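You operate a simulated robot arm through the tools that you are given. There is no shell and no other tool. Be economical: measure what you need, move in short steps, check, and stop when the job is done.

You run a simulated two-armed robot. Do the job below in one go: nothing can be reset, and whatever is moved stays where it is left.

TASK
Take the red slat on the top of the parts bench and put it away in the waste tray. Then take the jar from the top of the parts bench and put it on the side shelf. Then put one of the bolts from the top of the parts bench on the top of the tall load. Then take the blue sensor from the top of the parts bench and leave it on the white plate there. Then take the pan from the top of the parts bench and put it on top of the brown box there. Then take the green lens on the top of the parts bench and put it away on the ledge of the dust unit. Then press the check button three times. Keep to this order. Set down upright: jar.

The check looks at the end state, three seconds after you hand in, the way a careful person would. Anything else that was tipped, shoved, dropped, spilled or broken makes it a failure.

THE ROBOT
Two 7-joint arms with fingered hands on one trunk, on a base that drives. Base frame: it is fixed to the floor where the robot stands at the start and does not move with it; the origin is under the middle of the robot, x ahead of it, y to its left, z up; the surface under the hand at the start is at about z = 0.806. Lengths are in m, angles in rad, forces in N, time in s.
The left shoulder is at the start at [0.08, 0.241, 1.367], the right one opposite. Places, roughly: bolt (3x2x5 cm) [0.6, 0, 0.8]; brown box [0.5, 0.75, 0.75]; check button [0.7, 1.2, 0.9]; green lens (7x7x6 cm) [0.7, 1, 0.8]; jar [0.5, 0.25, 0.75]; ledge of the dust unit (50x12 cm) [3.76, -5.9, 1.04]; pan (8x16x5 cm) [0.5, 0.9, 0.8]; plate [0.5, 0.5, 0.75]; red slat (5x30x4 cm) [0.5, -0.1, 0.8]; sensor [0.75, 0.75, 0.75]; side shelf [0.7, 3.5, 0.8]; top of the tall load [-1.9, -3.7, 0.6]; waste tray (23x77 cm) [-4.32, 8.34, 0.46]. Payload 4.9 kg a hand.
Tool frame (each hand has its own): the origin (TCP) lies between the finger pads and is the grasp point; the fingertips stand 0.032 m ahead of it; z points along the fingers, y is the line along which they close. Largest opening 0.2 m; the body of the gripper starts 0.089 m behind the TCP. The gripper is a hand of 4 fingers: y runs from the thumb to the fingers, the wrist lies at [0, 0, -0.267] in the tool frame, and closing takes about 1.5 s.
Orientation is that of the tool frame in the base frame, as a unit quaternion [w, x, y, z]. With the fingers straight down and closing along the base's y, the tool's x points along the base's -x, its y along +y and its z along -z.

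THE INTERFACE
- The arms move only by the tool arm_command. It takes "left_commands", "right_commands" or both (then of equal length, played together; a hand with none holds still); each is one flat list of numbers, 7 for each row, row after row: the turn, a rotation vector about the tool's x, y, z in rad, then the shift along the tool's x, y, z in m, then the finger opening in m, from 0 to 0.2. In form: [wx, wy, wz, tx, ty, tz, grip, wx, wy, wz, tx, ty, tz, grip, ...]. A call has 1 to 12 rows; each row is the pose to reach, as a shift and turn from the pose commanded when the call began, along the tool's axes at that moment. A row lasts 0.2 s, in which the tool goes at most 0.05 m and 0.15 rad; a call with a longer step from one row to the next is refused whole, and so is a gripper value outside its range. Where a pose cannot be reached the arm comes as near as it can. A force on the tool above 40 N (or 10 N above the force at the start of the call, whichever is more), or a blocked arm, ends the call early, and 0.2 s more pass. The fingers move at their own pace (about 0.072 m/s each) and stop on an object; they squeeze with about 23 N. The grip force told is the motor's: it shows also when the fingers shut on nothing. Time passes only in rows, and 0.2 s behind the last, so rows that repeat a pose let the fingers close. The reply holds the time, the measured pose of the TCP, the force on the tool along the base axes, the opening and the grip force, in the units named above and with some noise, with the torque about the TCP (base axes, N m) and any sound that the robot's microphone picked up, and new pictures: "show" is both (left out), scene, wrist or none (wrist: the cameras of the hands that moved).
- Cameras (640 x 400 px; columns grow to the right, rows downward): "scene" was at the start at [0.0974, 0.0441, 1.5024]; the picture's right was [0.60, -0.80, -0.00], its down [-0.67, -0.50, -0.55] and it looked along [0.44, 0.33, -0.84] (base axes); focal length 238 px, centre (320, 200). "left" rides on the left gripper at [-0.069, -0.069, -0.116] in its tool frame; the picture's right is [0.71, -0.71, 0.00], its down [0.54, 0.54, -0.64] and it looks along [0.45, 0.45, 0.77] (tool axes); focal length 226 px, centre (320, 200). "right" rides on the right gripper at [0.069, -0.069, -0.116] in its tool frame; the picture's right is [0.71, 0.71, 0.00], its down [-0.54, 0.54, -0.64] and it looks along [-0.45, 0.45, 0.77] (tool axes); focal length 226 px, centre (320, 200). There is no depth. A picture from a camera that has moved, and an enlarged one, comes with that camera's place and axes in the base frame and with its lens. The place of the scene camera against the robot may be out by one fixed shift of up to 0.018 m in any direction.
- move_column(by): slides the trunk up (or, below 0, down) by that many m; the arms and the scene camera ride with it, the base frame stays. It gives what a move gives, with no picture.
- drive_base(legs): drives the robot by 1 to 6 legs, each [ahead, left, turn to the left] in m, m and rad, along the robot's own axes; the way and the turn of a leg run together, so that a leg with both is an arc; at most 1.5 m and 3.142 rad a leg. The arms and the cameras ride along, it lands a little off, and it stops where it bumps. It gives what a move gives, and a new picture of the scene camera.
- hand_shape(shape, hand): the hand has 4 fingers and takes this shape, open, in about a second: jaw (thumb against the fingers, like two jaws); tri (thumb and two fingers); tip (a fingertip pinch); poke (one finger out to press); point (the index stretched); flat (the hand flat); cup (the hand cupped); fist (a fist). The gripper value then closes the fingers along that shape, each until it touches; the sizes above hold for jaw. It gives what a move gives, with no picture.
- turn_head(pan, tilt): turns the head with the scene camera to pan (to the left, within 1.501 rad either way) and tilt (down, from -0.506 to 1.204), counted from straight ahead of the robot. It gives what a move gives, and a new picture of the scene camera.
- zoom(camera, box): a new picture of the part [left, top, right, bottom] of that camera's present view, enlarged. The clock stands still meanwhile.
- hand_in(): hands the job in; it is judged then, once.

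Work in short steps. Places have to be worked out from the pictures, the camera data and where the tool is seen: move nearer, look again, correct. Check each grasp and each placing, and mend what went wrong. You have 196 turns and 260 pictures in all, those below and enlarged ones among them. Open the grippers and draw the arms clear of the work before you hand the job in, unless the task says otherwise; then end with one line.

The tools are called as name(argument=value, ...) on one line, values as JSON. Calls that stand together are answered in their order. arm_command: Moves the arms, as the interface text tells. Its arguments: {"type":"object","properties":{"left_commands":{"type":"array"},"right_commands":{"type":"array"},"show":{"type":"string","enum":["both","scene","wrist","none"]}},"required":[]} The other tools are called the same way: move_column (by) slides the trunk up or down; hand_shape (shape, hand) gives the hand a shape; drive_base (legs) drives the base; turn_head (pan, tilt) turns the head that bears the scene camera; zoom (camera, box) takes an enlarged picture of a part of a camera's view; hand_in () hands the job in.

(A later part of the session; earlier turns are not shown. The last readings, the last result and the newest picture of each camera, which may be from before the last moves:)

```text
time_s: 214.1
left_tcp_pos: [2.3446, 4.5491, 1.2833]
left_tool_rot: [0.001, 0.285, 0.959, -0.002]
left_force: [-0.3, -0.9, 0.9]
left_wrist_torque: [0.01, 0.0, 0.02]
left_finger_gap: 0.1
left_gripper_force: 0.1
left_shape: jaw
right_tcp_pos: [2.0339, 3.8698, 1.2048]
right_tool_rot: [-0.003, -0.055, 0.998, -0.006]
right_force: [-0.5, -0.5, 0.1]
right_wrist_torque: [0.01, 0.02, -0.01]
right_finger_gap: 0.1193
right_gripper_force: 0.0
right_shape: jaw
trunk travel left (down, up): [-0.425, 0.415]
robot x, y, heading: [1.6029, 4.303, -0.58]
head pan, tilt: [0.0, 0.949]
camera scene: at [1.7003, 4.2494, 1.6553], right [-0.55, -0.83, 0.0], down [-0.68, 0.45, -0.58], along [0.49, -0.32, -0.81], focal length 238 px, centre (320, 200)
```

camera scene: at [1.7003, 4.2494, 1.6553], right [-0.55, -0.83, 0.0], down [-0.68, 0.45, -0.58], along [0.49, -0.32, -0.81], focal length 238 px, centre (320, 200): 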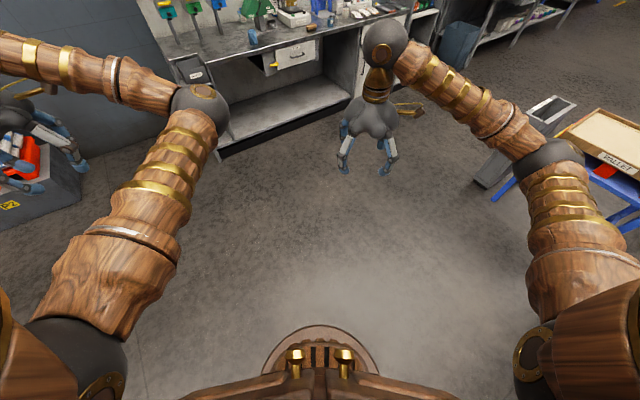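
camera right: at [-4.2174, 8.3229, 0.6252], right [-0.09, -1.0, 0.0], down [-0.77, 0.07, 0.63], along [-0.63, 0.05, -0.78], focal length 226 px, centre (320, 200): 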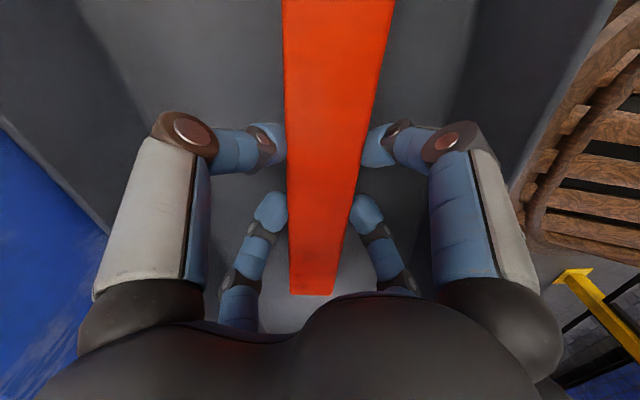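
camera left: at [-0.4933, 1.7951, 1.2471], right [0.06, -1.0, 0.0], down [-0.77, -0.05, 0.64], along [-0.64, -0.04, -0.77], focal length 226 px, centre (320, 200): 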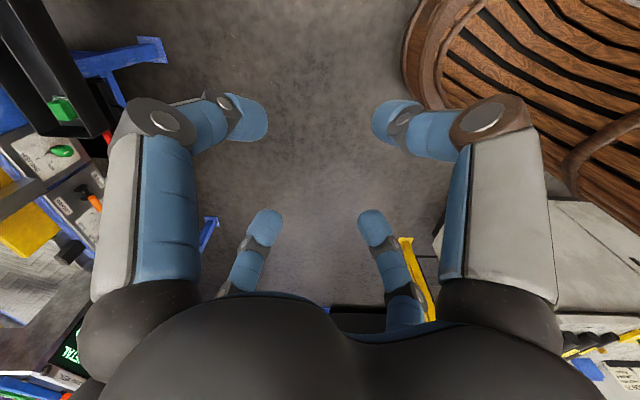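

There's also a grey box beside the stand. I'll tuck the left hand in 15 cm and pass it at x≈2.8.

arm_command(left_commands=[0, 0, 0, 0, -0.04, 0, 0.1, 0, 0, 0, 0, -0.08, 0, 0.1, 0, 0, 0, 0, -0.12, 0, 0.1, 0, 0, 0, 0, -0.15, 0, 0.1], show="none")

drive_base(legs=[[1.4, 0, 0], [0, 0, -0.99]])

turn_head(pan=-0.3, tilt=0.6)

```text
time_s: 215.1
left_tcp_pos: [2.2636, 4.4226, 1.2833]
left_tool_rot: [0.0, 0.285, 0.959, 0.0]
left_force: [0.1, 0.0, 0.3]
left_wrist_torque: [-0.03, 0.0, 0.0]
left_finger_gap: 0.1002
left_gripper_force: 0.0
left_shape: jaw
right_tcp_pos: [2.0342, 3.8694, 1.204]
right_tool_rot: [-0.003, -0.055, 0.998, -0.006]
right_force: [0.3, -0.5, 0.1]
right_wrist_torque: [0.04, -0.03, 0.01]
right_finger_gap: 0.1198
right_gripper_force: 0.1
right_shape: jaw
trunk travel left (down, up): [-0.425, 0.415]
robot x, y, heading: [1.6021, 4.3001, -0.585]
head pan, tilt: [0.0, 0.949]
```

```text
time_s: 224.5
left_tcp_pos: [3.2408, 3.0787, 1.2814]
left_tool_rot: [0.0, 0.697, 0.717, -0.001]
left_force: [0.4, -1.0, 0.1]
left_wrist_torque: [0.03, 0.02, 0.0]
left_finger_gap: 0.1001
left_gripper_force: 0.0
left_shape: jaw
right_tcp_pos: [2.6553, 2.9535, 1.2033]
right_tool_rot: [-0.006, 0.416, 0.909, -0.004]
right_force: [0.4, 0.2, 0.6]
right_wrist_torque: [-0.04, 0.01, -0.02]
right_finger_gap: 0.1195
right_gripper_force: 0.0
right_shape: jaw
trunk travel left (down, up): [-0.425, 0.415]
robot x, y, heading: [2.7678, 3.5541, -1.55]
head pan, tilt: [0.0, 0.949]
camera scene: at [2.7817, 3.4532, 1.6553], right [-1.0, -0.02, 0.0], down [-0.02, 0.81, -0.58], along [0.01, -0.58, -0.81], focal length 238 px, centre (320, 200)
```

scene: 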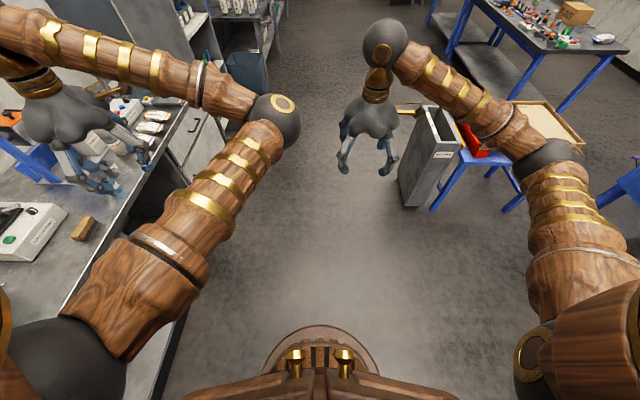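

```text
time_s: 225.3
left_tcp_pos: [3.2407, 3.0788, 1.2823]
left_tool_rot: [0.0, 0.698, 0.716, -0.001]
left_force: [-1.1, -0.8, -0.3]
left_wrist_torque: [0.0, -0.01, -0.02]
left_finger_gap: 0.1001
left_gripper_force: 0.1
left_shape: jaw
right_tcp_pos: [2.6566, 2.9543, 1.2025]
right_tool_rot: [-0.006, 0.415, 0.91, -0.004]
right_force: [0.3, -0.2, 0.1]
right_wrist_torque: [0.02, 0.02, -0.02]
right_finger_gap: 0.1196
right_gripper_force: 0.0
right_shape: jaw
trunk travel left (down, up): [-0.425, 0.415]
robot x, y, heading: [2.7684, 3.553, -1.553]
head pan, tilt: [-0.3, 0.6]
camera scene: at [2.7552, 3.441, 1.6836], right [-0.96, 0.28, 0.0], down [0.16, 0.54, -0.82], along [-0.23, -0.79, -0.57], focal length 238 px, centre (320, 200)
```

scene: 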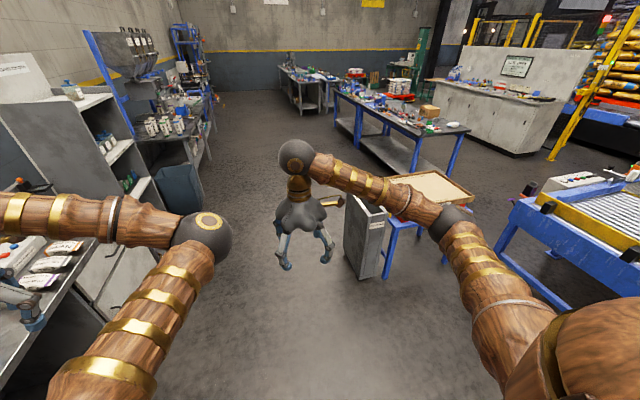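

Bin edge is at x≈2.13, clear. I'll go south past it, shift west, and face the lab bench (heading 0) for backing through the gap.

drive_base(legs=[[1.3, 0, 0], [0.8, 0, 0], [0, -0.4, 0], [0, 0, 1.55]])

turn_head(pan=0.0, tilt=0.5)

```text
time_s: 241.6
left_tcp_pos: [2.9022, 1.899, 1.2823]
left_tool_rot: [0.0, 0.017, 1.0, -0.001]
left_force: [-0.3, 0.8, 0.0]
left_wrist_torque: [-0.01, 0.03, 0.03]
left_finger_gap: 0.1004
left_gripper_force: 0.0
left_shape: jaw
right_tcp_pos: [2.9899, 1.3081, 1.2031]
right_tool_rot: [-0.001, -0.321, 0.947, -0.007]
right_force: [0.6, 0.3, 0.3]
right_wrist_torque: [0.0, 0.02, -0.03]
right_finger_gap: 0.1195
right_gripper_force: 0.1
right_shape: jaw
trunk travel left (down, up): [-0.425, 0.415]
robot x, y, heading: [2.3964, 1.457, -0.04]
head pan, tilt: [-0.3, 0.6]
camera scene: at [2.5222, 1.4272, 1.6837], right [-0.33, -0.94, 0.0], down [-0.53, 0.19, -0.82], along [0.78, -0.28, -0.57], focal length 238 px, centre (320, 200)
```

scene: 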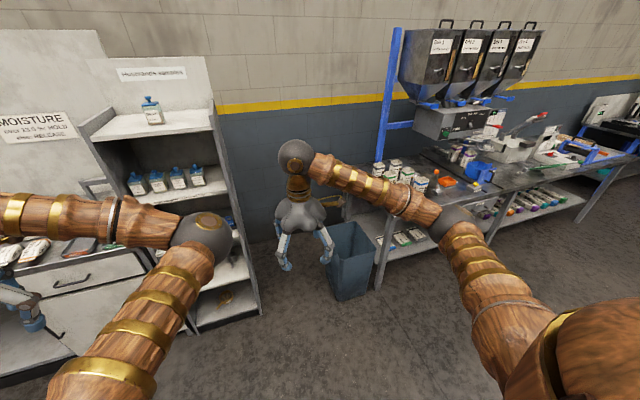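

```text
time_s: 242.3
left_tcp_pos: [2.9033, 1.8997, 1.2826]
left_tool_rot: [0.0, 0.017, 1.0, -0.001]
left_force: [-0.1, 0.0, -0.1]
left_wrist_torque: [-0.02, 0.01, -0.02]
left_finger_gap: 0.1001
left_gripper_force: 0.0
left_shape: jaw
right_tcp_pos: [2.9914, 1.3076, 1.2036]
right_tool_rot: [-0.001, -0.321, 0.947, -0.006]
right_force: [-0.1, -0.4, 0.6]
right_wrist_torque: [-0.03, -0.01, 0.01]
right_finger_gap: 0.1195
right_gripper_force: 0.0
right_shape: jaw
trunk travel left (down, up): [-0.425, 0.415]
robot x, y, heading: [2.3999, 1.4561, -0.044]
head pan, tilt: [0.0, 0.499]
camera scene: at [2.5298, 1.4534, 1.6927], right [-0.04, -1.0, 0.0], down [-0.48, 0.02, -0.88], along [0.88, -0.04, -0.48], focal length 238 px, centre (320, 200)
```

scene: 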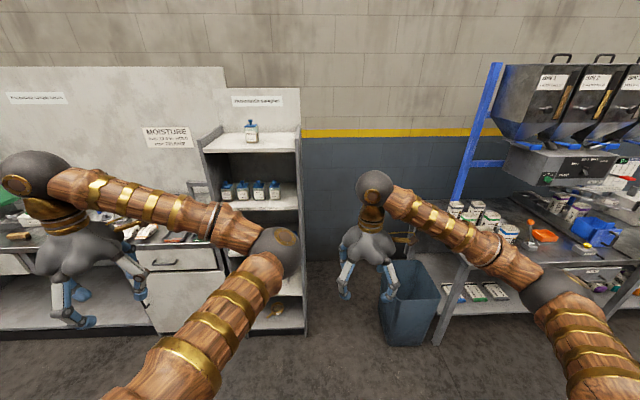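

Now I'll back through the gap along the same waypoints as before.

drive_base(legs=[[0, 0, 0.044], [-0.6, -0.0, 0], [-0.63, 0.14, 0]])

```text
time_s: 249.4
left_tcp_pos: [1.6347, 2.0596, 1.2824]
left_tool_rot: [0.0, -0.003, 1.0, -0.001]
left_force: [-0.5, 0.4, 0.0]
left_wrist_torque: [-0.03, 0.02, -0.02]
left_finger_gap: 0.0998
left_gripper_force: 0.0
left_shape: jaw
right_tcp_pos: [1.7468, 1.4723, 1.2041]
right_tool_rot: [-0.001, -0.341, 0.94, -0.007]
right_force: [-0.5, 0.5, -0.3]
right_wrist_torque: [0.01, 0.02, 0.0]
right_finger_gap: 0.1195
right_gripper_force: 0.0
right_shape: jaw
trunk travel left (down, up): [-0.425, 0.415]
robot x, y, heading: [1.148, 1.5978, 0.005]
head pan, tilt: [0.0, 0.499]
camera scene: at [1.2811, 1.5976, 1.6926], right [0.0, -1.0, 0.0], down [-0.48, 0.0, -0.88], along [0.88, 0.0, -0.48], focal length 238 px, centre (320, 200)
```

scene: 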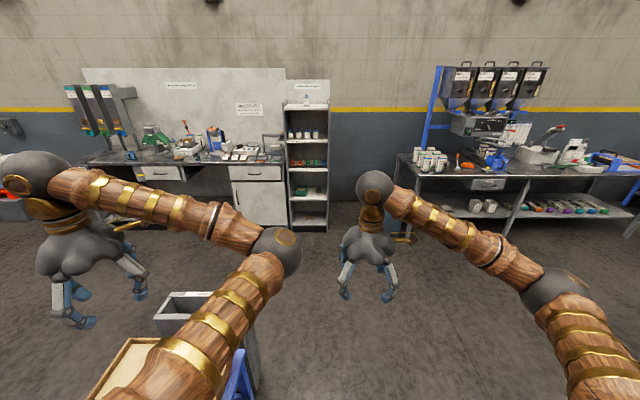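

Good. I'll continue back to the start place at the bench.

drive_base(legs=[[-0.63, 0.11, 0], [-0.9, -0.09, 0], [-0.2, -0.5, 0], [0, -1.1, 0]])

```text
time_s: 265.2
left_tcp_pos: [-0.0894, 0.4833, 1.2821]
left_tool_rot: [0.001, -0.003, 1.0, -0.001]
left_force: [0.6, 0.2, -0.6]
left_wrist_torque: [0.0, -0.02, 0.01]
left_finger_gap: 0.1005
left_gripper_force: 0.1
left_shape: jaw
right_tcp_pos: [0.0247, -0.1042, 1.2035]
right_tool_rot: [-0.001, -0.34, 0.94, -0.007]
right_force: [0.0, 0.4, -0.8]
right_wrist_torque: [0.0, 0.01, -0.02]
right_finger_gap: 0.1196
right_gripper_force: 0.1
right_shape: jaw
trunk travel left (down, up): [-0.425, 0.415]
robot x, y, heading: [-0.5728, 0.0195, 0.002]
head pan, tilt: [0.0, 0.499]
camera scene: at [-0.4422, 0.0212, 1.6928], right [0.0, -1.0, 0.0], down [-0.48, 0.0, -0.88], along [0.88, 0.0, -0.48], focal length 238 px, centre (320, 200)
```

scene: 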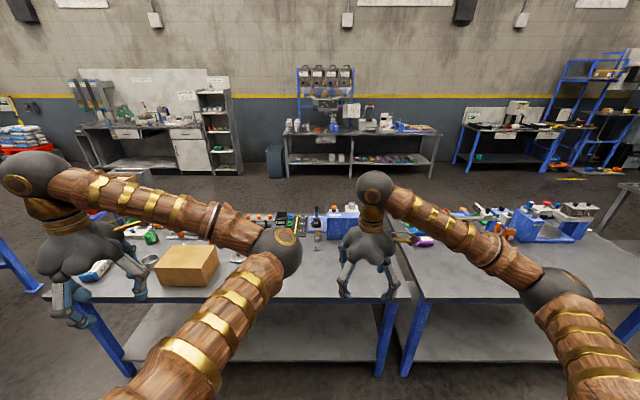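

I'll come up to the bench, lower the trunk to normal, and look at the jar area.

drive_base(legs=[[0.55, 0, 0]])

move_column(by=-0.15)

turn_head(pan=0.1, tilt=0.95)

zoom(camera="left", box=[0, 0, 640, 400])

```text
time_s: 268.4
left_tcp_pos: [0.4557, 0.4794, 1.2825]
left_tool_rot: [0.001, -0.001, 1.0, -0.001]
left_force: [0.5, -0.6, -0.9]
left_wrist_torque: [-0.01, -0.03, 0.04]
left_finger_gap: 0.1002
left_gripper_force: 0.1
left_shape: jaw
right_tcp_pos: [0.5682, -0.1079, 1.204]
right_tool_rot: [0.0, -0.339, 0.941, -0.008]
right_force: [-0.8, -0.2, 0.1]
right_wrist_torque: [0.01, -0.01, 0.0]
right_finger_gap: 0.1195
right_gripper_force: 0.0
right_shape: jaw
trunk travel left (down, up): [-0.425, 0.415]
robot x, y, heading: [-0.0307, 0.0176, 0.002]
head pan, tilt: [0.0, 0.499]
camera scene: at [0.1017, 0.0195, 1.6929], right [0.0, -1.0, 0.0], down [-0.48, 0.0, -0.88], along [0.88, 0.0, -0.48], focal length 238 px, centre (320, 200)
```

scene: 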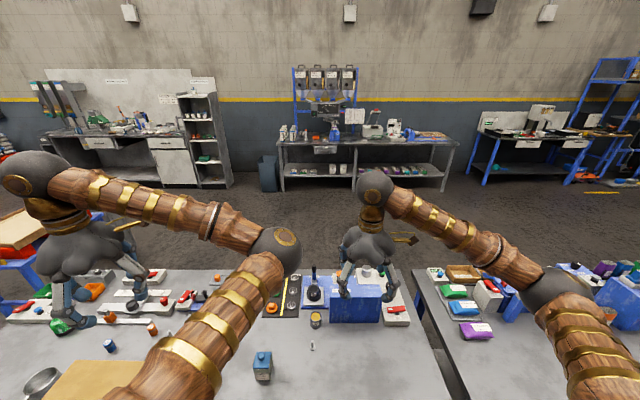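

```text
time_s: 270.1
left_tcp_pos: [0.4581, 0.4793, 1.1333]
left_tool_rot: [0.001, -0.002, 1.0, -0.001]
left_force: [-0.7, 0.2, 1.1]
left_wrist_torque: [-0.01, 0.02, 0.01]
left_finger_gap: 0.1003
left_gripper_force: 0.0
left_shape: jaw
right_tcp_pos: [0.5694, -0.1079, 1.0536]
right_tool_rot: [-0.002, -0.339, 0.941, -0.008]
right_force: [-0.1, 0.0, -1.4]
right_wrist_torque: [-0.01, -0.02, 0.01]
right_finger_gap: 0.1194
right_gripper_force: 0.1
right_shape: jaw
trunk travel left (down, up): [-0.275, 0.565]
robot x, y, heading: [-0.0292, 0.0163, -0.007]
head pan, tilt: [0.0, 0.499]
```

```text
time_s: 271.1
left_tcp_pos: [0.4586, 0.4799, 1.1323]
left_tool_rot: [0.0, -0.002, 1.0, -0.001]
left_force: [0.7, 0.2, 0.5]
left_wrist_torque: [-0.01, 0.0, 0.01]
left_finger_gap: 0.1003
left_gripper_force: 0.1
left_shape: jaw
right_tcp_pos: [0.5692, -0.1077, 1.0523]
right_tool_rot: [-0.001, -0.339, 0.941, -0.006]
right_force: [0.2, 0.5, -0.1]
right_wrist_torque: [-0.02, 0.01, 0.0]
right_finger_gap: 0.1197
right_gripper_force: 0.0
right_shape: jaw
trunk travel left (down, up): [-0.275, 0.565]
robot x, y, heading: [-0.0314, 0.018, -0.003]
head pan, tilt: [0.099, 0.949]
camera scene: at [0.0844, 0.0268, 1.5053], right [0.1, -1.0, 0.0], down [-0.81, -0.08, -0.58], along [0.58, 0.06, -0.81], focal length 238 px, centre (320, 200)
```

scene: 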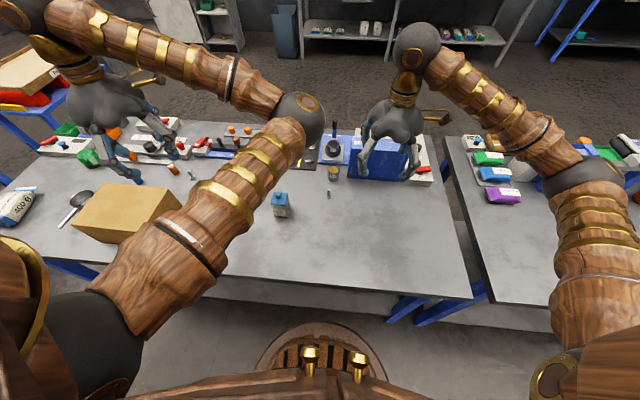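

```text
1.00 times, centred on (320, 200) of left (not enlarged: the box is as wide or as high as the picture)
camera zoom: at [0.5268, 0.411, 1.2482], right [-0.7, -0.71, 0.0], down [-0.54, 0.54, 0.64], along [-0.46, 0.45, -0.77], focal length 226 px, centre (320, 200)
```

zoom: 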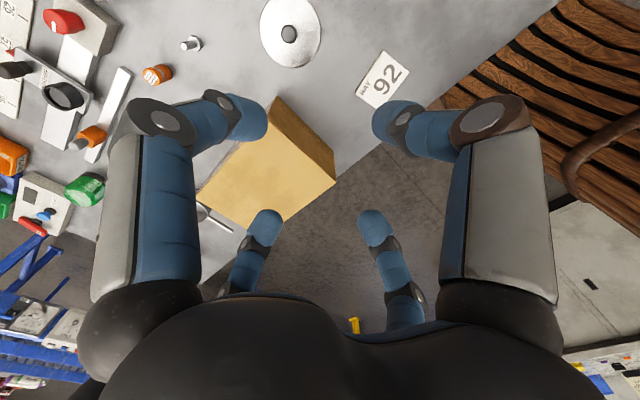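

The jar (blue-topped box, "DAIRY MEAL") is at about (0.505, 0.20). I'll strafe left 0.4 m so the right hand can take it comfortably.

drive_base(legs=[[0, 0.4, 0]])

turn_head(pan=-0.3, tilt=0.95)

zoom(camera="right", box=[0, 0, 640, 400])

```text
time_s: 273.5
left_tcp_pos: [0.4639, 0.8769, 1.1329]
left_tool_rot: [0.001, 0.002, 1.0, 0.0]
left_force: [0.0, 0.4, 0.1]
left_wrist_torque: [0.03, 0.01, -0.03]
left_finger_gap: 0.1
left_gripper_force: 0.1
left_shape: jaw
right_tcp_pos: [0.5708, 0.285, 1.0519]
right_tool_rot: [-0.001, -0.335, 0.942, -0.007]
right_force: [0.1, 0.2, 0.4]
right_wrist_torque: [0.01, -0.04, -0.02]
right_finger_gap: 0.1195
right_gripper_force: 0.0
right_shape: jaw
trunk travel left (down, up): [-0.275, 0.565]
robot x, y, heading: [-0.0252, 0.4191, -0.014]
head pan, tilt: [0.099, 0.949]
camera scene: at [0.0869, 0.4251, 1.5053], right [0.09, -1.0, 0.0], down [-0.81, -0.07, -0.58], along [0.58, 0.05, -0.81], focal length 238 px, centre (320, 200)
```

scene: 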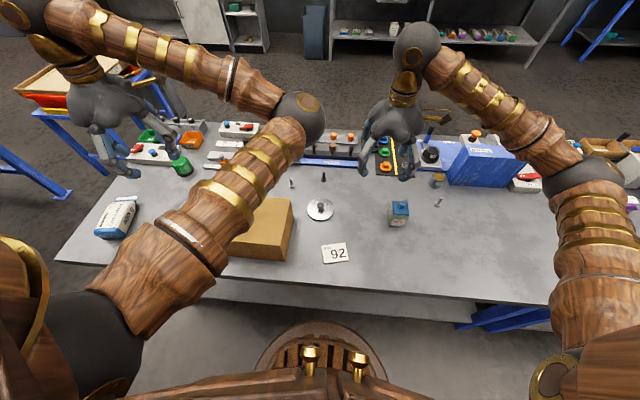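

```text
time_s: 274.4
left_tcp_pos: [0.4635, 0.8754, 1.1323]
left_tool_rot: [0.0, 0.002, 1.0, -0.001]
left_force: [0.6, 0.8, 0.2]
left_wrist_torque: [0.0, -0.01, -0.01]
left_finger_gap: 0.1002
left_gripper_force: 0.1
left_shape: jaw
right_tcp_pos: [0.5696, 0.287, 1.0532]
right_tool_rot: [0.0, -0.335, 0.942, -0.008]
right_force: [-0.5, -0.8, 0.1]
right_wrist_torque: [0.03, 0.03, 0.01]
right_finger_gap: 0.1197
right_gripper_force: 0.1
right_shape: jaw
trunk travel left (down, up): [-0.275, 0.565]
robot x, y, heading: [-0.0248, 0.4194, -0.012]
head pan, tilt: [-0.3, 0.949]
camera scene: at [0.0837, 0.3966, 1.5053], right [-0.3, -0.95, 0.0], down [-0.77, 0.25, -0.58], along [0.55, -0.18, -0.81], focal length 238 px, centre (320, 200)
```

scene: 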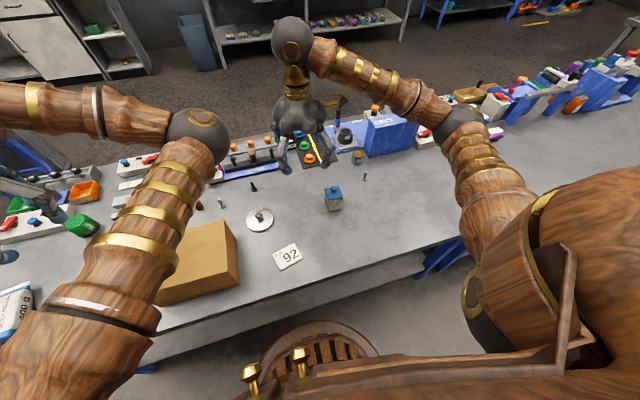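

```text
1.00 times, centred on (320, 200) of right (not enlarged: the box is as wide or as high as the picture)
camera zoom: at [0.561, 0.1911, 1.1717], right [-0.99, 0.1, 0.0], down [0.08, 0.77, 0.63], along [0.07, 0.63, -0.77], focal length 226 px, centre (320, 200)
```

zoom: 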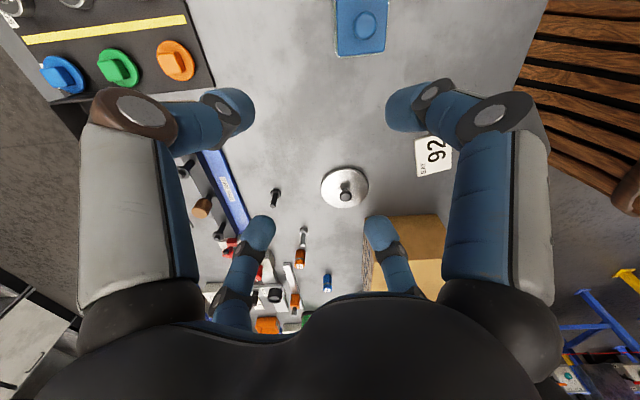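

Let me enlarge the jar in both views to get its yaw and height.

zoom(camera="scene", box=[230, 150, 390, 270])

zoom(camera="right", box=[280, 0, 440, 100])

```text
3.33 times, centred on (310, 210) of scene
camera zoom: at [0.0837, 0.3966, 1.5053], right [-0.3, -0.95, 0.0], down [-0.77, 0.25, -0.58], along [0.55, -0.18, -0.81], focal length 793 px, centre (353, 167)
```

zoom: 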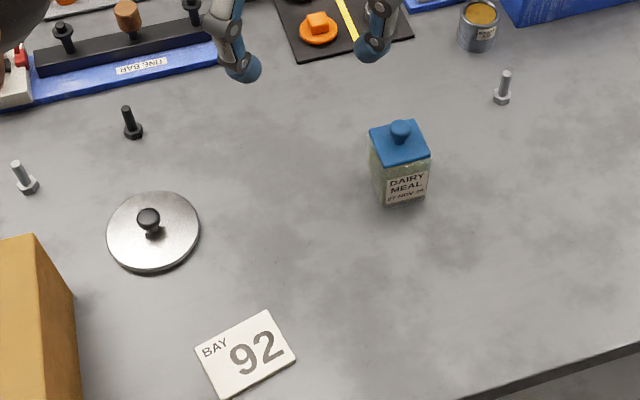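

```text
4.00 times, centred on (360, 50) of right
camera zoom: at [0.561, 0.1911, 1.1717], right [-0.99, 0.1, 0.0], down [0.08, 0.77, 0.63], along [0.07, 0.63, -0.77], focal length 904 px, centre (160, 800)
```

zoom: 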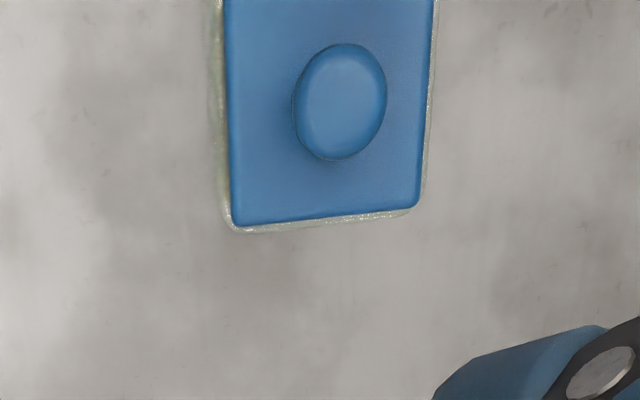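

Jar centre ≈ (0.520, 0.203), ~4.8 cm square, sides aligned with the base axes. I'll turn the right hand to match and bring it above the jar.

arm_command(right_commands=[0, 0, 0.142, 0.0184, -0.0067, 0, 0.12, 0, 0, 0.284, 0.0367, -0.0134, 0, 0.12, 0, 0, 0.426, 0.055, -0.02, 0, 0.12, 0, 0, 0.568, 0.0734, -0.0268, 0, 0.12, 0, 0, 0.7, 0.0918, -0.0335, 0, 0.12, 0, 0, 0.7, 0.0918, -0.0335, 0, 0.12], show="both")

```text
time_s: 275.8
left_tcp_pos: [0.4647, 0.8766, 1.132]
left_tool_rot: [0.0, 0.002, 1.0, -0.001]
left_force: [-0.3, 0.4, -1.1]
left_wrist_torque: [-0.06, 0.01, -0.03]
left_finger_gap: 0.1002
left_gripper_force: 0.0
left_shape: jaw
right_tcp_pos: [0.5195, 0.2031, 1.0532]
right_tool_rot: [0.001, 0.009, 1.0, -0.007]
right_force: [0.2, -0.2, 0.9]
right_wrist_torque: [-0.01, 0.03, 0.01]
right_finger_gap: 0.1197
right_gripper_force: 0.0
right_shape: jaw
trunk travel left (down, up): [-0.275, 0.565]
robot x, y, heading: [-0.0269, 0.4181, -0.007]
head pan, tilt: [-0.3, 0.949]
camera scene: at [0.0842, 0.3974, 1.5052], right [-0.31, -0.95, 0.0], down [-0.77, 0.25, -0.58], along [0.55, -0.18, -0.81], focal length 238 px, centre (320, 200)
camera right: at [0.4499, 0.1361, 1.1719], right [-0.69, 0.72, -0.01], down [0.55, 0.54, 0.64], along [0.46, 0.44, -0.77], focal length 226 px, centre (320, 200)
```

scene: 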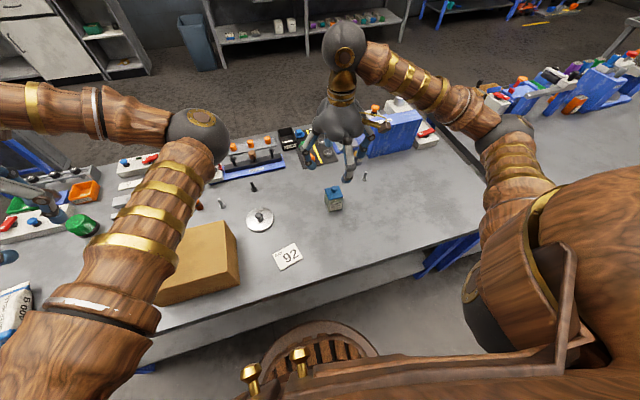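
right: 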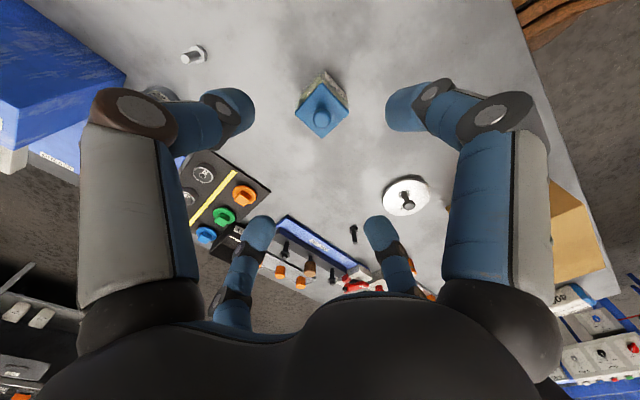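

Well centred over the jar. I'll descend to z≈0.855 with a small tilt correction.

arm_command(right_commands=[-0.014, 0, 0, 0, 0, 0.045, 0.12, -0.014, 0, 0, 0, 0, 0.09, 0.12, -0.014, 0, 0, 0, 0, 0.13, 0.12, -0.014, 0, 0, 0, 0, 0.165, 0.12, -0.014, 0, 0, 0, 0, 0.19, 0.12, -0.014, 0, 0, 0, 0, 0.198, 0.12], show="wrist")

zoom(camera="scene", box=[270, 100, 430, 220])

```text
time_s: 277.2
left_tcp_pos: [0.4627, 0.876, 1.1322]
left_tool_rot: [0.0, 0.002, 1.0, -0.001]
left_force: [0.2, 0.4, 0.1]
left_wrist_torque: [-0.02, 0.0, 0.0]
left_finger_gap: 0.1003
left_gripper_force: 0.1
left_shape: jaw
right_tcp_pos: [0.5208, 0.2004, 0.857]
right_tool_rot: [0.002, 0.006, 1.0, 0.0]
right_force: [0.0, 0.2, 0.8]
right_wrist_torque: [0.0, 0.01, -0.03]
right_finger_gap: 0.1194
right_gripper_force: 0.1
right_shape: jaw
trunk travel left (down, up): [-0.275, 0.565]
robot x, y, heading: [-0.0247, 0.416, -0.01]
head pan, tilt: [-0.3, 0.949]
camera right: at [0.4513, 0.1327, 0.973], right [-0.7, 0.72, 0.0], down [0.55, 0.53, 0.65], along [0.46, 0.45, -0.76], focal length 226 px, centre (320, 200)
```

right: 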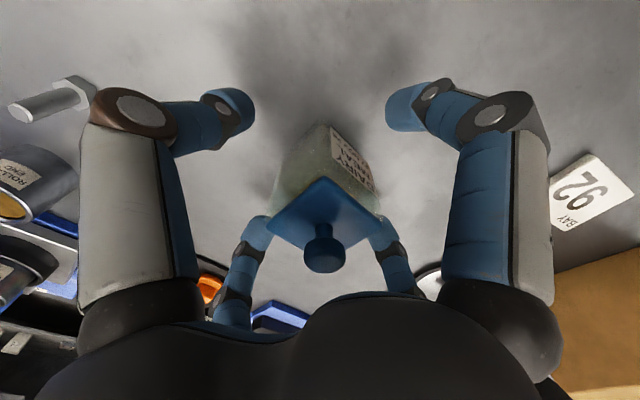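

```text
3.33 times, centred on (350, 160) of scene
camera zoom: at [0.0837, 0.3967, 1.5053], right [-0.31, -0.95, 0.0], down [-0.77, 0.25, -0.58], along [0.55, -0.18, -0.81], focal length 793 px, centre (220, 333)
```

zoom: 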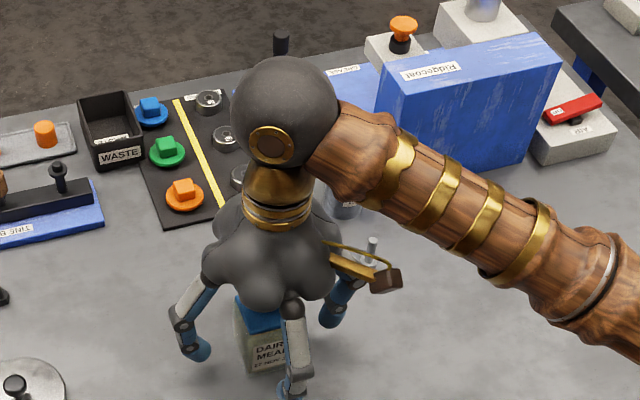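

Centred on the jar. I'll close the fingers.

arm_command(right_commands=[0, 0, 0, 0, 0, 0, 0.09, 0, 0, 0, 0, 0, 0, 0.06, 0, 0, 0, 0, 0, 0, 0.03, 0, 0, 0, 0, 0, 0, 0, 0, 0, 0, 0, 0, 0, 0, 0, 0, 0, 0, 0, 0, 0], show="wrist")

```text
time_s: 278.6
left_tcp_pos: [0.4645, 0.8755, 1.1332]
left_tool_rot: [0.0, 0.001, 1.0, 0.0]
left_force: [1.0, 0.3, 0.3]
left_wrist_torque: [0.06, 0.0, 0.01]
left_finger_gap: 0.1002
left_gripper_force: 0.1
left_shape: jaw
right_tcp_pos: [0.5215, 0.2004, 0.8561]
right_tool_rot: [0.002, 0.008, 1.0, -0.001]
right_force: [0.5, 0.0, 0.2]
right_wrist_torque: [0.0, 0.05, -0.01]
right_finger_gap: 0.0482
right_gripper_force: 22.8
right_shape: jaw
trunk travel left (down, up): [-0.275, 0.565]
robot x, y, heading: [-0.0281, 0.42, -0.011]
head pan, tilt: [-0.3, 0.949]
camera right: at [0.4514, 0.1326, 0.9731], right [-0.7, 0.72, 0.0], down [0.55, 0.53, 0.64], along [0.46, 0.45, -0.76], focal length 226 px, centre (320, 200)
```

right: 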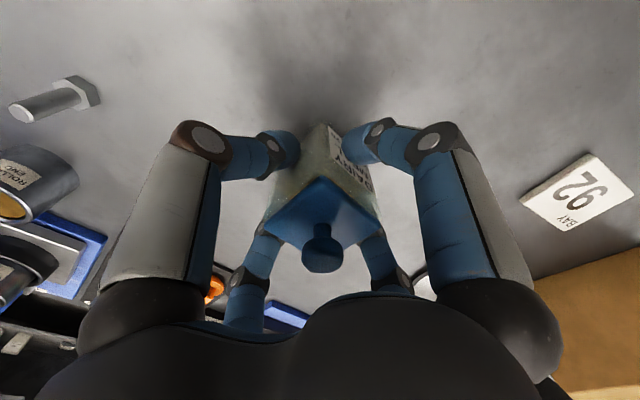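

Gripped at 4.8 cm, as expected. Lifting 0.2 m and checking.

arm_command(right_commands=[0, 0, 0, 0, 0, -0.02, 0, 0, 0, 0, 0, 0, -0.06, 0, 0, 0, 0, 0, 0, -0.11, 0, 0, 0, 0, 0, 0, -0.16, 0, 0, 0, 0, 0, 0, -0.2, 0], show="both")

```text
time_s: 279.8
left_tcp_pos: [0.4632, 0.8762, 1.132]
left_tool_rot: [0.001, 0.002, 1.0, 0.0]
left_force: [0.1, 0.1, 0.3]
left_wrist_torque: [-0.03, 0.01, 0.01]
left_finger_gap: 0.1
left_gripper_force: 0.1
left_shape: jaw
right_tcp_pos: [0.5185, 0.1994, 1.058]
right_tool_rot: [0.0, 0.007, 1.0, 0.0]
right_force: [-1.0, 0.0, -1.6]
right_wrist_torque: [0.0, -0.05, -0.01]
right_finger_gap: 0.048
right_gripper_force: 23.1
right_shape: jaw
trunk travel left (down, up): [-0.275, 0.565]
robot x, y, heading: [-0.0269, 0.4215, -0.006]
head pan, tilt: [-0.3, 0.949]
camera scene: at [0.0833, 0.3971, 1.5052], right [-0.31, -0.95, 0.0], down [-0.77, 0.25, -0.58], along [0.55, -0.18, -0.81], focal length 238 px, centre (320, 200)
camera right: at [0.4486, 0.1311, 1.1739], right [-0.7, 0.72, 0.0], down [0.55, 0.53, 0.64], along [0.46, 0.45, -0.76], focal length 226 px, centre (320, 200)
```

scene: 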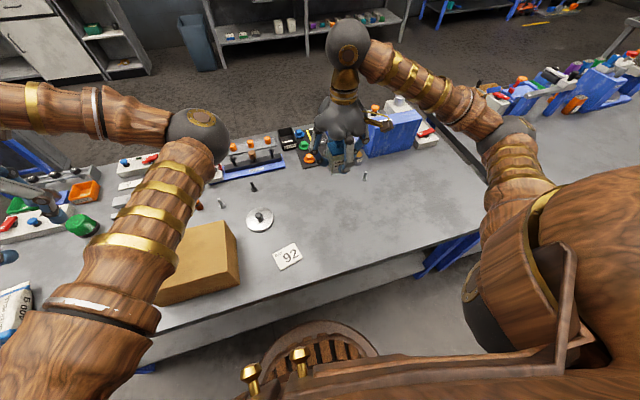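
right: 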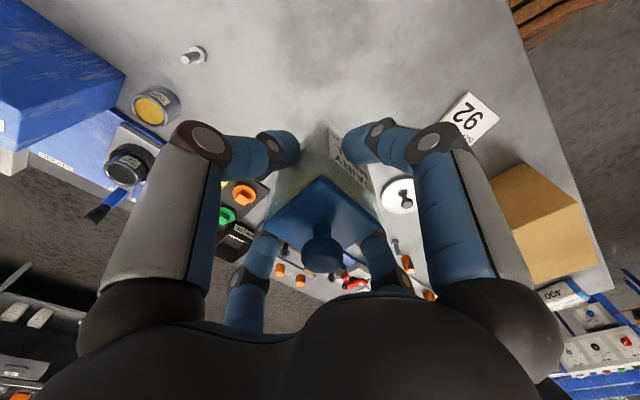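

Jar held upright. I'll raise the trunk and drive back out through the gap toward the side shelf.

move_column(by=0.15)

drive_base(legs=[[-0.57, 0, 0.008], [0, 0.7, 0], [0.23, 0.5, 0], [0.9, 0.09, 0]])

```text
time_s: 281.6
left_tcp_pos: [0.4645, 0.8748, 1.2815]
left_tool_rot: [0.0, 0.002, 1.0, -0.001]
left_force: [-0.9, -0.3, 0.2]
left_wrist_torque: [0.02, 0.01, 0.01]
left_finger_gap: 0.1001
left_gripper_force: 0.0
left_shape: jaw
right_tcp_pos: [0.5197, 0.1987, 1.2061]
right_tool_rot: [0.002, 0.008, 1.0, -0.001]
right_force: [-0.2, -0.2, -3.0]
right_wrist_torque: [-0.02, 0.01, 0.0]
right_finger_gap: 0.0482
right_gripper_force: 23.3
right_shape: jaw
trunk travel left (down, up): [-0.425, 0.415]
robot x, y, heading: [-0.0242, 0.4144, -0.009]
head pan, tilt: [-0.3, 0.949]
```

```text
time_s: 295.4
left_tcp_pos: [1.0403, 2.1697, 1.2827]
left_tool_rot: [0.001, -0.001, 1.0, -0.001]
left_force: [0.6, 0.2, 0.7]
left_wrist_torque: [-0.02, -0.01, 0.0]
left_finger_gap: 0.1002
left_gripper_force: 0.2
left_shape: jaw
right_tcp_pos: [1.1012, 1.4944, 1.2065]
right_tool_rot: [0.002, 0.004, 1.0, 0.0]
right_force: [0.5, 0.4, -1.8]
right_wrist_torque: [-0.02, -0.03, -0.03]
right_finger_gap: 0.0482
right_gripper_force: 23.3
right_shape: jaw
trunk travel left (down, up): [-0.425, 0.415]
robot x, y, heading: [0.5527, 1.7107, -0.003]
head pan, tilt: [-0.3, 0.949]
camera scene: at [0.6642, 1.6878, 1.6553], right [-0.3, -0.95, 0.0], down [-0.78, 0.24, -0.58], along [0.56, -0.17, -0.81], focal length 238 px, centre (320, 200)
```

scene: 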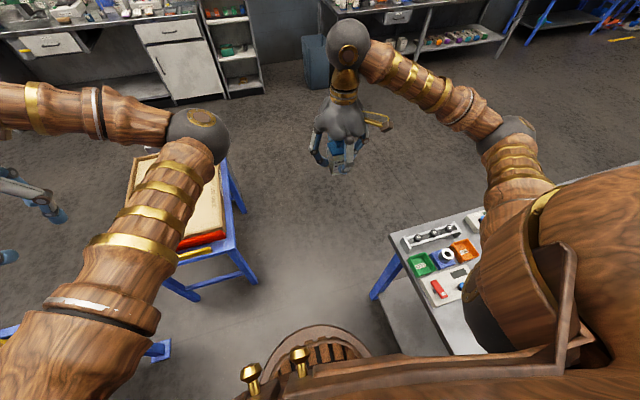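

Clear. On through the gap and turn north.

drive_base(legs=[[0.61, -0.11, 0], [0.64, -0.14, 0], [0.7, 0, 0], [0, 0, 1.573], [0, -0.3, 0]])

drive_base(legs=[[1.4, 0, 0], [1.1, 0, 0], [0, 0, 1.4]])

turn_head(pan=0.4, tilt=0.4)

```text
time_s: 310.9
left_tcp_pos: [2.3323, 1.9492, 1.281]
left_tool_rot: [0.001, -0.706, 0.708, -0.002]
left_force: [0.5, -0.1, 0.0]
left_wrist_torque: [0.03, -0.03, 0.04]
left_finger_gap: 0.1001
left_gripper_force: 0.0
left_shape: jaw
right_tcp_pos: [3.0079, 2.0043, 1.206]
right_tool_rot: [0.003, -0.702, 0.713, 0.001]
right_force: [0.0, 0.3, -2.3]
right_wrist_torque: [-0.04, -0.05, -0.01]
right_finger_gap: 0.0481
right_gripper_force: 23.0
right_shape: jaw
trunk travel left (down, up): [-0.425, 0.415]
robot x, y, heading: [2.7932, 1.4567, 1.56]
head pan, tilt: [-0.3, 0.949]
camera scene: at [2.8224, 1.5599, 1.6553], right [0.95, -0.31, 0.0], down [-0.25, -0.77, -0.58], along [0.18, 0.55, -0.81], focal length 238 px, centre (320, 200)
```

scene: 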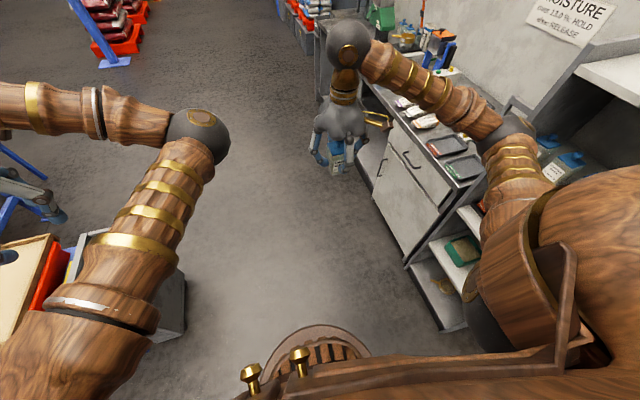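

```text
time_s: 326.6
left_tcp_pos: [2.2477, 3.6105, 1.282]
left_tool_rot: [-0.001, 0.996, -0.087, 0.0]
left_force: [0.1, 0.0, -0.8]
left_wrist_torque: [-0.04, -0.03, 0.01]
left_finger_gap: 0.1001
left_gripper_force: 0.0
left_shape: jaw
right_tcp_pos: [2.3074, 4.2849, 1.2064]
right_tool_rot: [0.001, 0.996, -0.093, -0.002]
right_force: [-0.3, 0.7, -2.7]
right_wrist_torque: [0.02, -0.04, 0.0]
right_finger_gap: 0.0479
right_gripper_force: 23.1
right_shape: jaw
trunk travel left (down, up): [-0.425, 0.415]
robot x, y, heading: [2.8119, 3.9783, 2.957]
head pan, tilt: [-0.3, 0.949]
camera scene: at [2.7244, 4.0195, 1.6552], right [0.46, 0.89, 0.0], down [0.72, -0.38, -0.58], along [-0.52, 0.27, -0.81], focal length 238 px, centre (320, 200)
```

scene: 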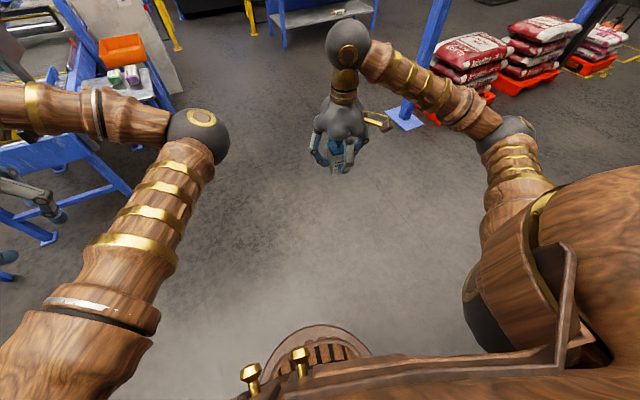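

```text
time_s: 327.7
left_tcp_pos: [2.248, 3.6099, 1.2822]
left_tool_rot: [-0.001, 0.996, -0.087, 0.0]
left_force: [0.0, -0.2, -0.6]
left_wrist_torque: [0.01, -0.02, 0.0]
left_finger_gap: 0.1001
left_gripper_force: 0.2
left_shape: jaw
right_tcp_pos: [2.3075, 4.2861, 1.207]
right_tool_rot: [0.001, 0.996, -0.092, -0.002]
right_force: [0.0, -0.3, -2.6]
right_wrist_torque: [-0.01, 0.03, -0.01]
right_finger_gap: 0.0481
right_gripper_force: 22.6
right_shape: jaw
trunk travel left (down, up): [-0.425, 0.415]
robot x, y, heading: [2.8073, 3.9793, 2.961]
head pan, tilt: [0.4, 0.4]
camera scene: at [2.6984, 3.9657, 1.7018], right [-0.22, 0.98, 0.0], down [0.38, 0.08, -0.92], along [-0.9, -0.2, -0.39], focal length 238 px, centre (320, 200)
```

scene: 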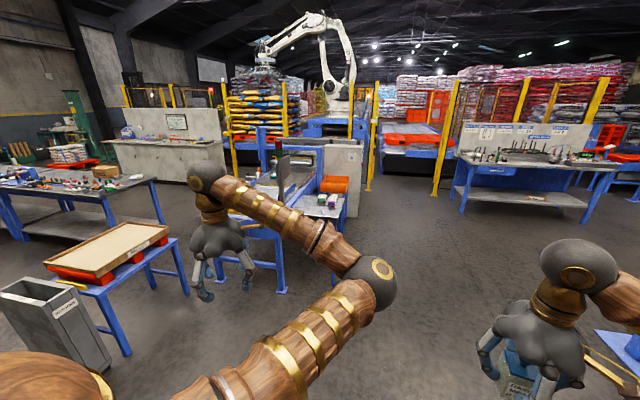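

The side shelf is the small shelf with an orange bin and small items at about (330,200). Enlarging.

zoom(camera="scene", box=[250, 140, 400, 240])

```text
4.00 times, centred on (325, 190) of scene
camera zoom: at [2.6984, 3.9657, 1.7018], right [-0.22, 0.98, 0.0], down [0.38, 0.08, -0.92], along [-0.9, -0.2, -0.39], focal length 952 px, centre (300, 240)
```

zoom: 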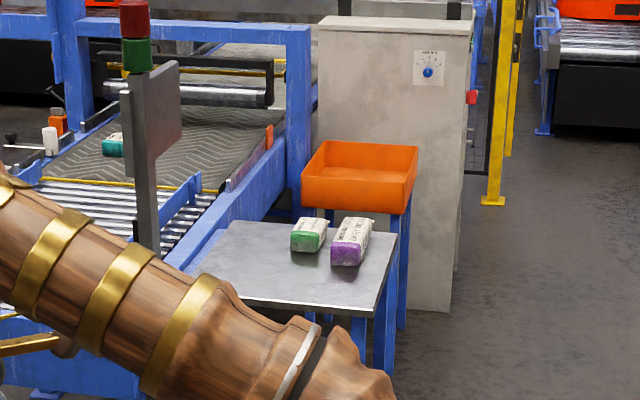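

Shelf top spans about x 0.52–0.94, y 3.3–3.75, with free room at (0.8, 3.57). I'll approach from the north, facing south.

drive_base(legs=[[1.0, -0.1, 0], [0, 0, 1.755]])

turn_head(pan=-0.6, tilt=0.6)

```text
time_s: 337.1
left_tcp_pos: [2.334, 3.7828, 1.2824]
left_tool_rot: [-0.001, 0.687, 0.726, -0.001]
left_force: [-0.4, 0.3, 0.2]
left_wrist_torque: [0.0, -0.03, 0.02]
left_finger_gap: 0.1003
left_gripper_force: 0.0
left_shape: jaw
right_tcp_pos: [1.6617, 3.6871, 1.2066]
right_tool_rot: [0.002, 0.691, 0.723, -0.001]
right_force: [-0.3, 0.8, -1.8]
right_wrist_torque: [-0.01, 0.02, -0.02]
right_finger_gap: 0.0478
right_gripper_force: 23.1
right_shape: jaw
trunk travel left (down, up): [-0.425, 0.415]
robot x, y, heading: [1.847, 4.2463, -1.519]
head pan, tilt: [0.4, 0.4]
camera scene: at [1.8989, 4.132, 1.7019], right [-0.9, -0.44, 0.0], down [-0.17, 0.35, -0.92], along [0.4, -0.83, -0.39], focal length 238 px, centre (320, 200)
```

scene: 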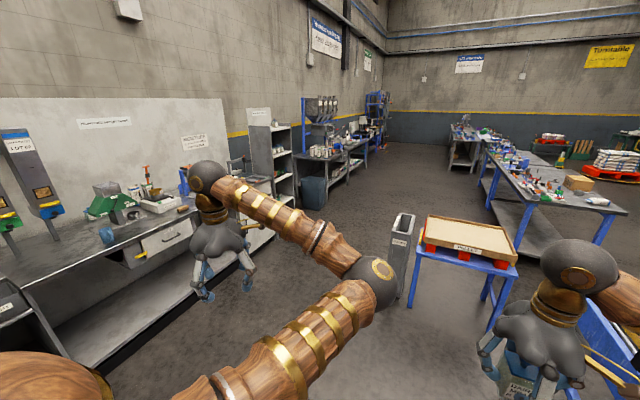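

```text
time_s: 338.4
left_tcp_pos: [2.3349, 3.7833, 1.2817]
left_tool_rot: [-0.001, 0.686, 0.727, -0.001]
left_force: [0.1, 0.1, -0.1]
left_wrist_torque: [-0.01, 0.01, 0.0]
left_finger_gap: 0.0999
left_gripper_force: 0.1
left_shape: jaw
right_tcp_pos: [1.662, 3.6856, 1.2061]
right_tool_rot: [0.001, 0.691, 0.723, -0.001]
right_force: [0.2, -0.6, -2.1]
right_wrist_torque: [-0.02, 0.01, -0.02]
right_finger_gap: 0.0477
right_gripper_force: 22.8
right_shape: jaw
trunk travel left (down, up): [-0.425, 0.415]
robot x, y, heading: [1.8461, 4.2407, -1.52]
head pan, tilt: [-0.6, 0.6]
camera scene: at [1.8127, 4.1399, 1.6837], right [-0.85, 0.52, 0.0], down [0.29, 0.48, -0.82], along [-0.43, -0.7, -0.57], focal length 238 px, centre (320, 200)
```

scene: 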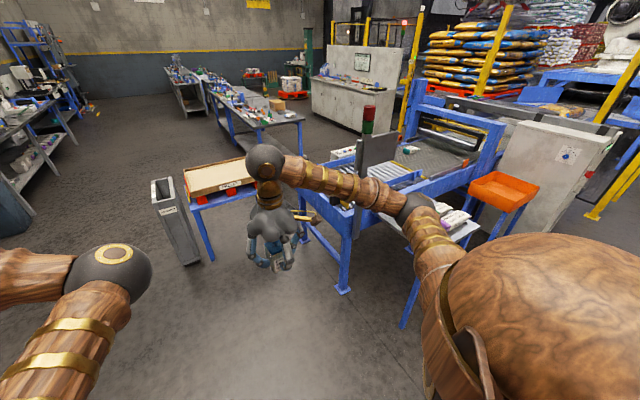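

Now strafe west to bring the right hand over the shelf.

drive_base(legs=[[0, 0, -0.05], [0, -0.82, 0]])

turn_head(pan=-0.3, tilt=0.95)

zoom(camera="right", box=[0, 0, 640, 400])

```text
time_s: 343.2
left_tcp_pos: [1.482, 3.7557, 1.2818]
left_tool_rot: [-0.001, 0.707, 0.707, 0.0]
left_force: [1.1, -0.1, -0.3]
left_wrist_torque: [0.03, 0.01, 0.02]
left_finger_gap: 0.1001
left_gripper_force: 0.2
left_shape: jaw
right_tcp_pos: [0.8044, 3.6996, 1.2065]
right_tool_rot: [0.001, 0.711, 0.703, -0.001]
right_force: [0.3, 0.5, -1.9]
right_wrist_torque: [0.03, 0.01, 0.01]
right_finger_gap: 0.0478
right_gripper_force: 23.3
right_shape: jaw
trunk travel left (down, up): [-0.425, 0.415]
robot x, y, heading: [1.0222, 4.2449, -1.573]
head pan, tilt: [-0.6, 0.6]
camera scene: at [0.9814, 4.1441, 1.6837], right [-0.82, 0.57, 0.0], down [0.32, 0.46, -0.83], along [-0.47, -0.68, -0.57], focal length 238 px, centre (320, 200)
```

scene: 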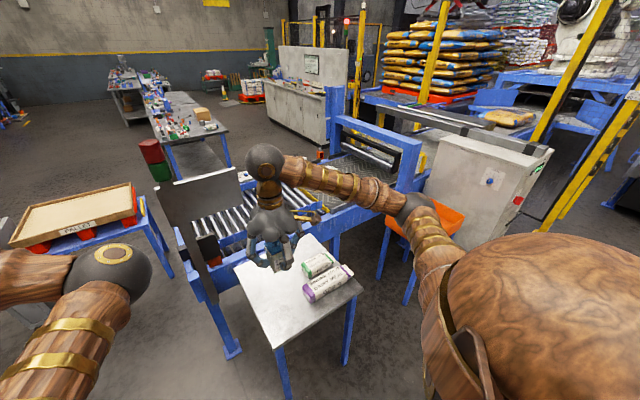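

```text
time_s: 344.1
left_tcp_pos: [1.4804, 3.7582, 1.2819]
left_tool_rot: [0.0, 0.707, 0.707, -0.002]
left_force: [0.8, 0.2, -0.3]
left_wrist_torque: [-0.02, 0.02, -0.02]
left_finger_gap: 0.1002
left_gripper_force: 0.1
left_shape: jaw
right_tcp_pos: [0.8034, 3.6985, 1.2059]
right_tool_rot: [0.002, 0.711, 0.703, -0.002]
right_force: [0.3, -0.4, -2.4]
right_wrist_torque: [0.01, 0.0, 0.01]
right_finger_gap: 0.0477
right_gripper_force: 23.6
right_shape: jaw
trunk travel left (down, up): [-0.425, 0.415]
robot x, y, heading: [1.0208, 4.2461, -1.571]
head pan, tilt: [-0.3, 0.949]
camera scene: at [1.0085, 4.1474, 1.6553], right [-0.95, 0.3, 0.0], down [0.25, 0.77, -0.58], along [-0.18, -0.56, -0.81], focal length 238 px, centre (320, 200)
```

scene: 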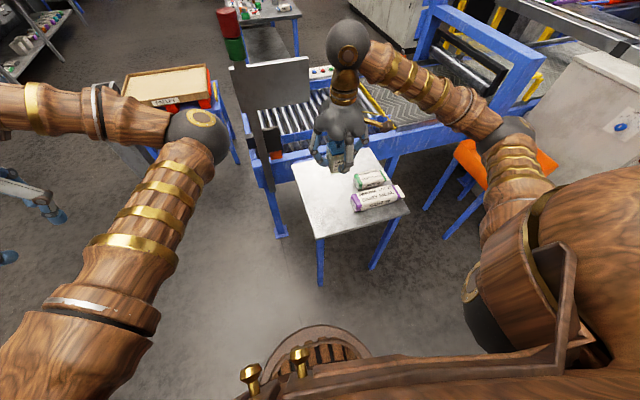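

```text
1.00 times, centred on (320, 200) of right (not enlarged: the box is as wide or as high as the picture)
camera zoom: at [0.7361, 3.7687, 1.3233], right [0.72, 0.7, 0.0], down [0.54, -0.55, 0.64], along [0.45, -0.46, -0.76], focal length 226 px, centre (320, 200)
```

zoom: 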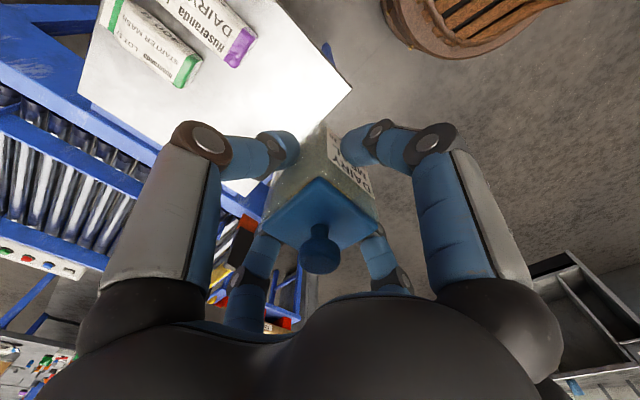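

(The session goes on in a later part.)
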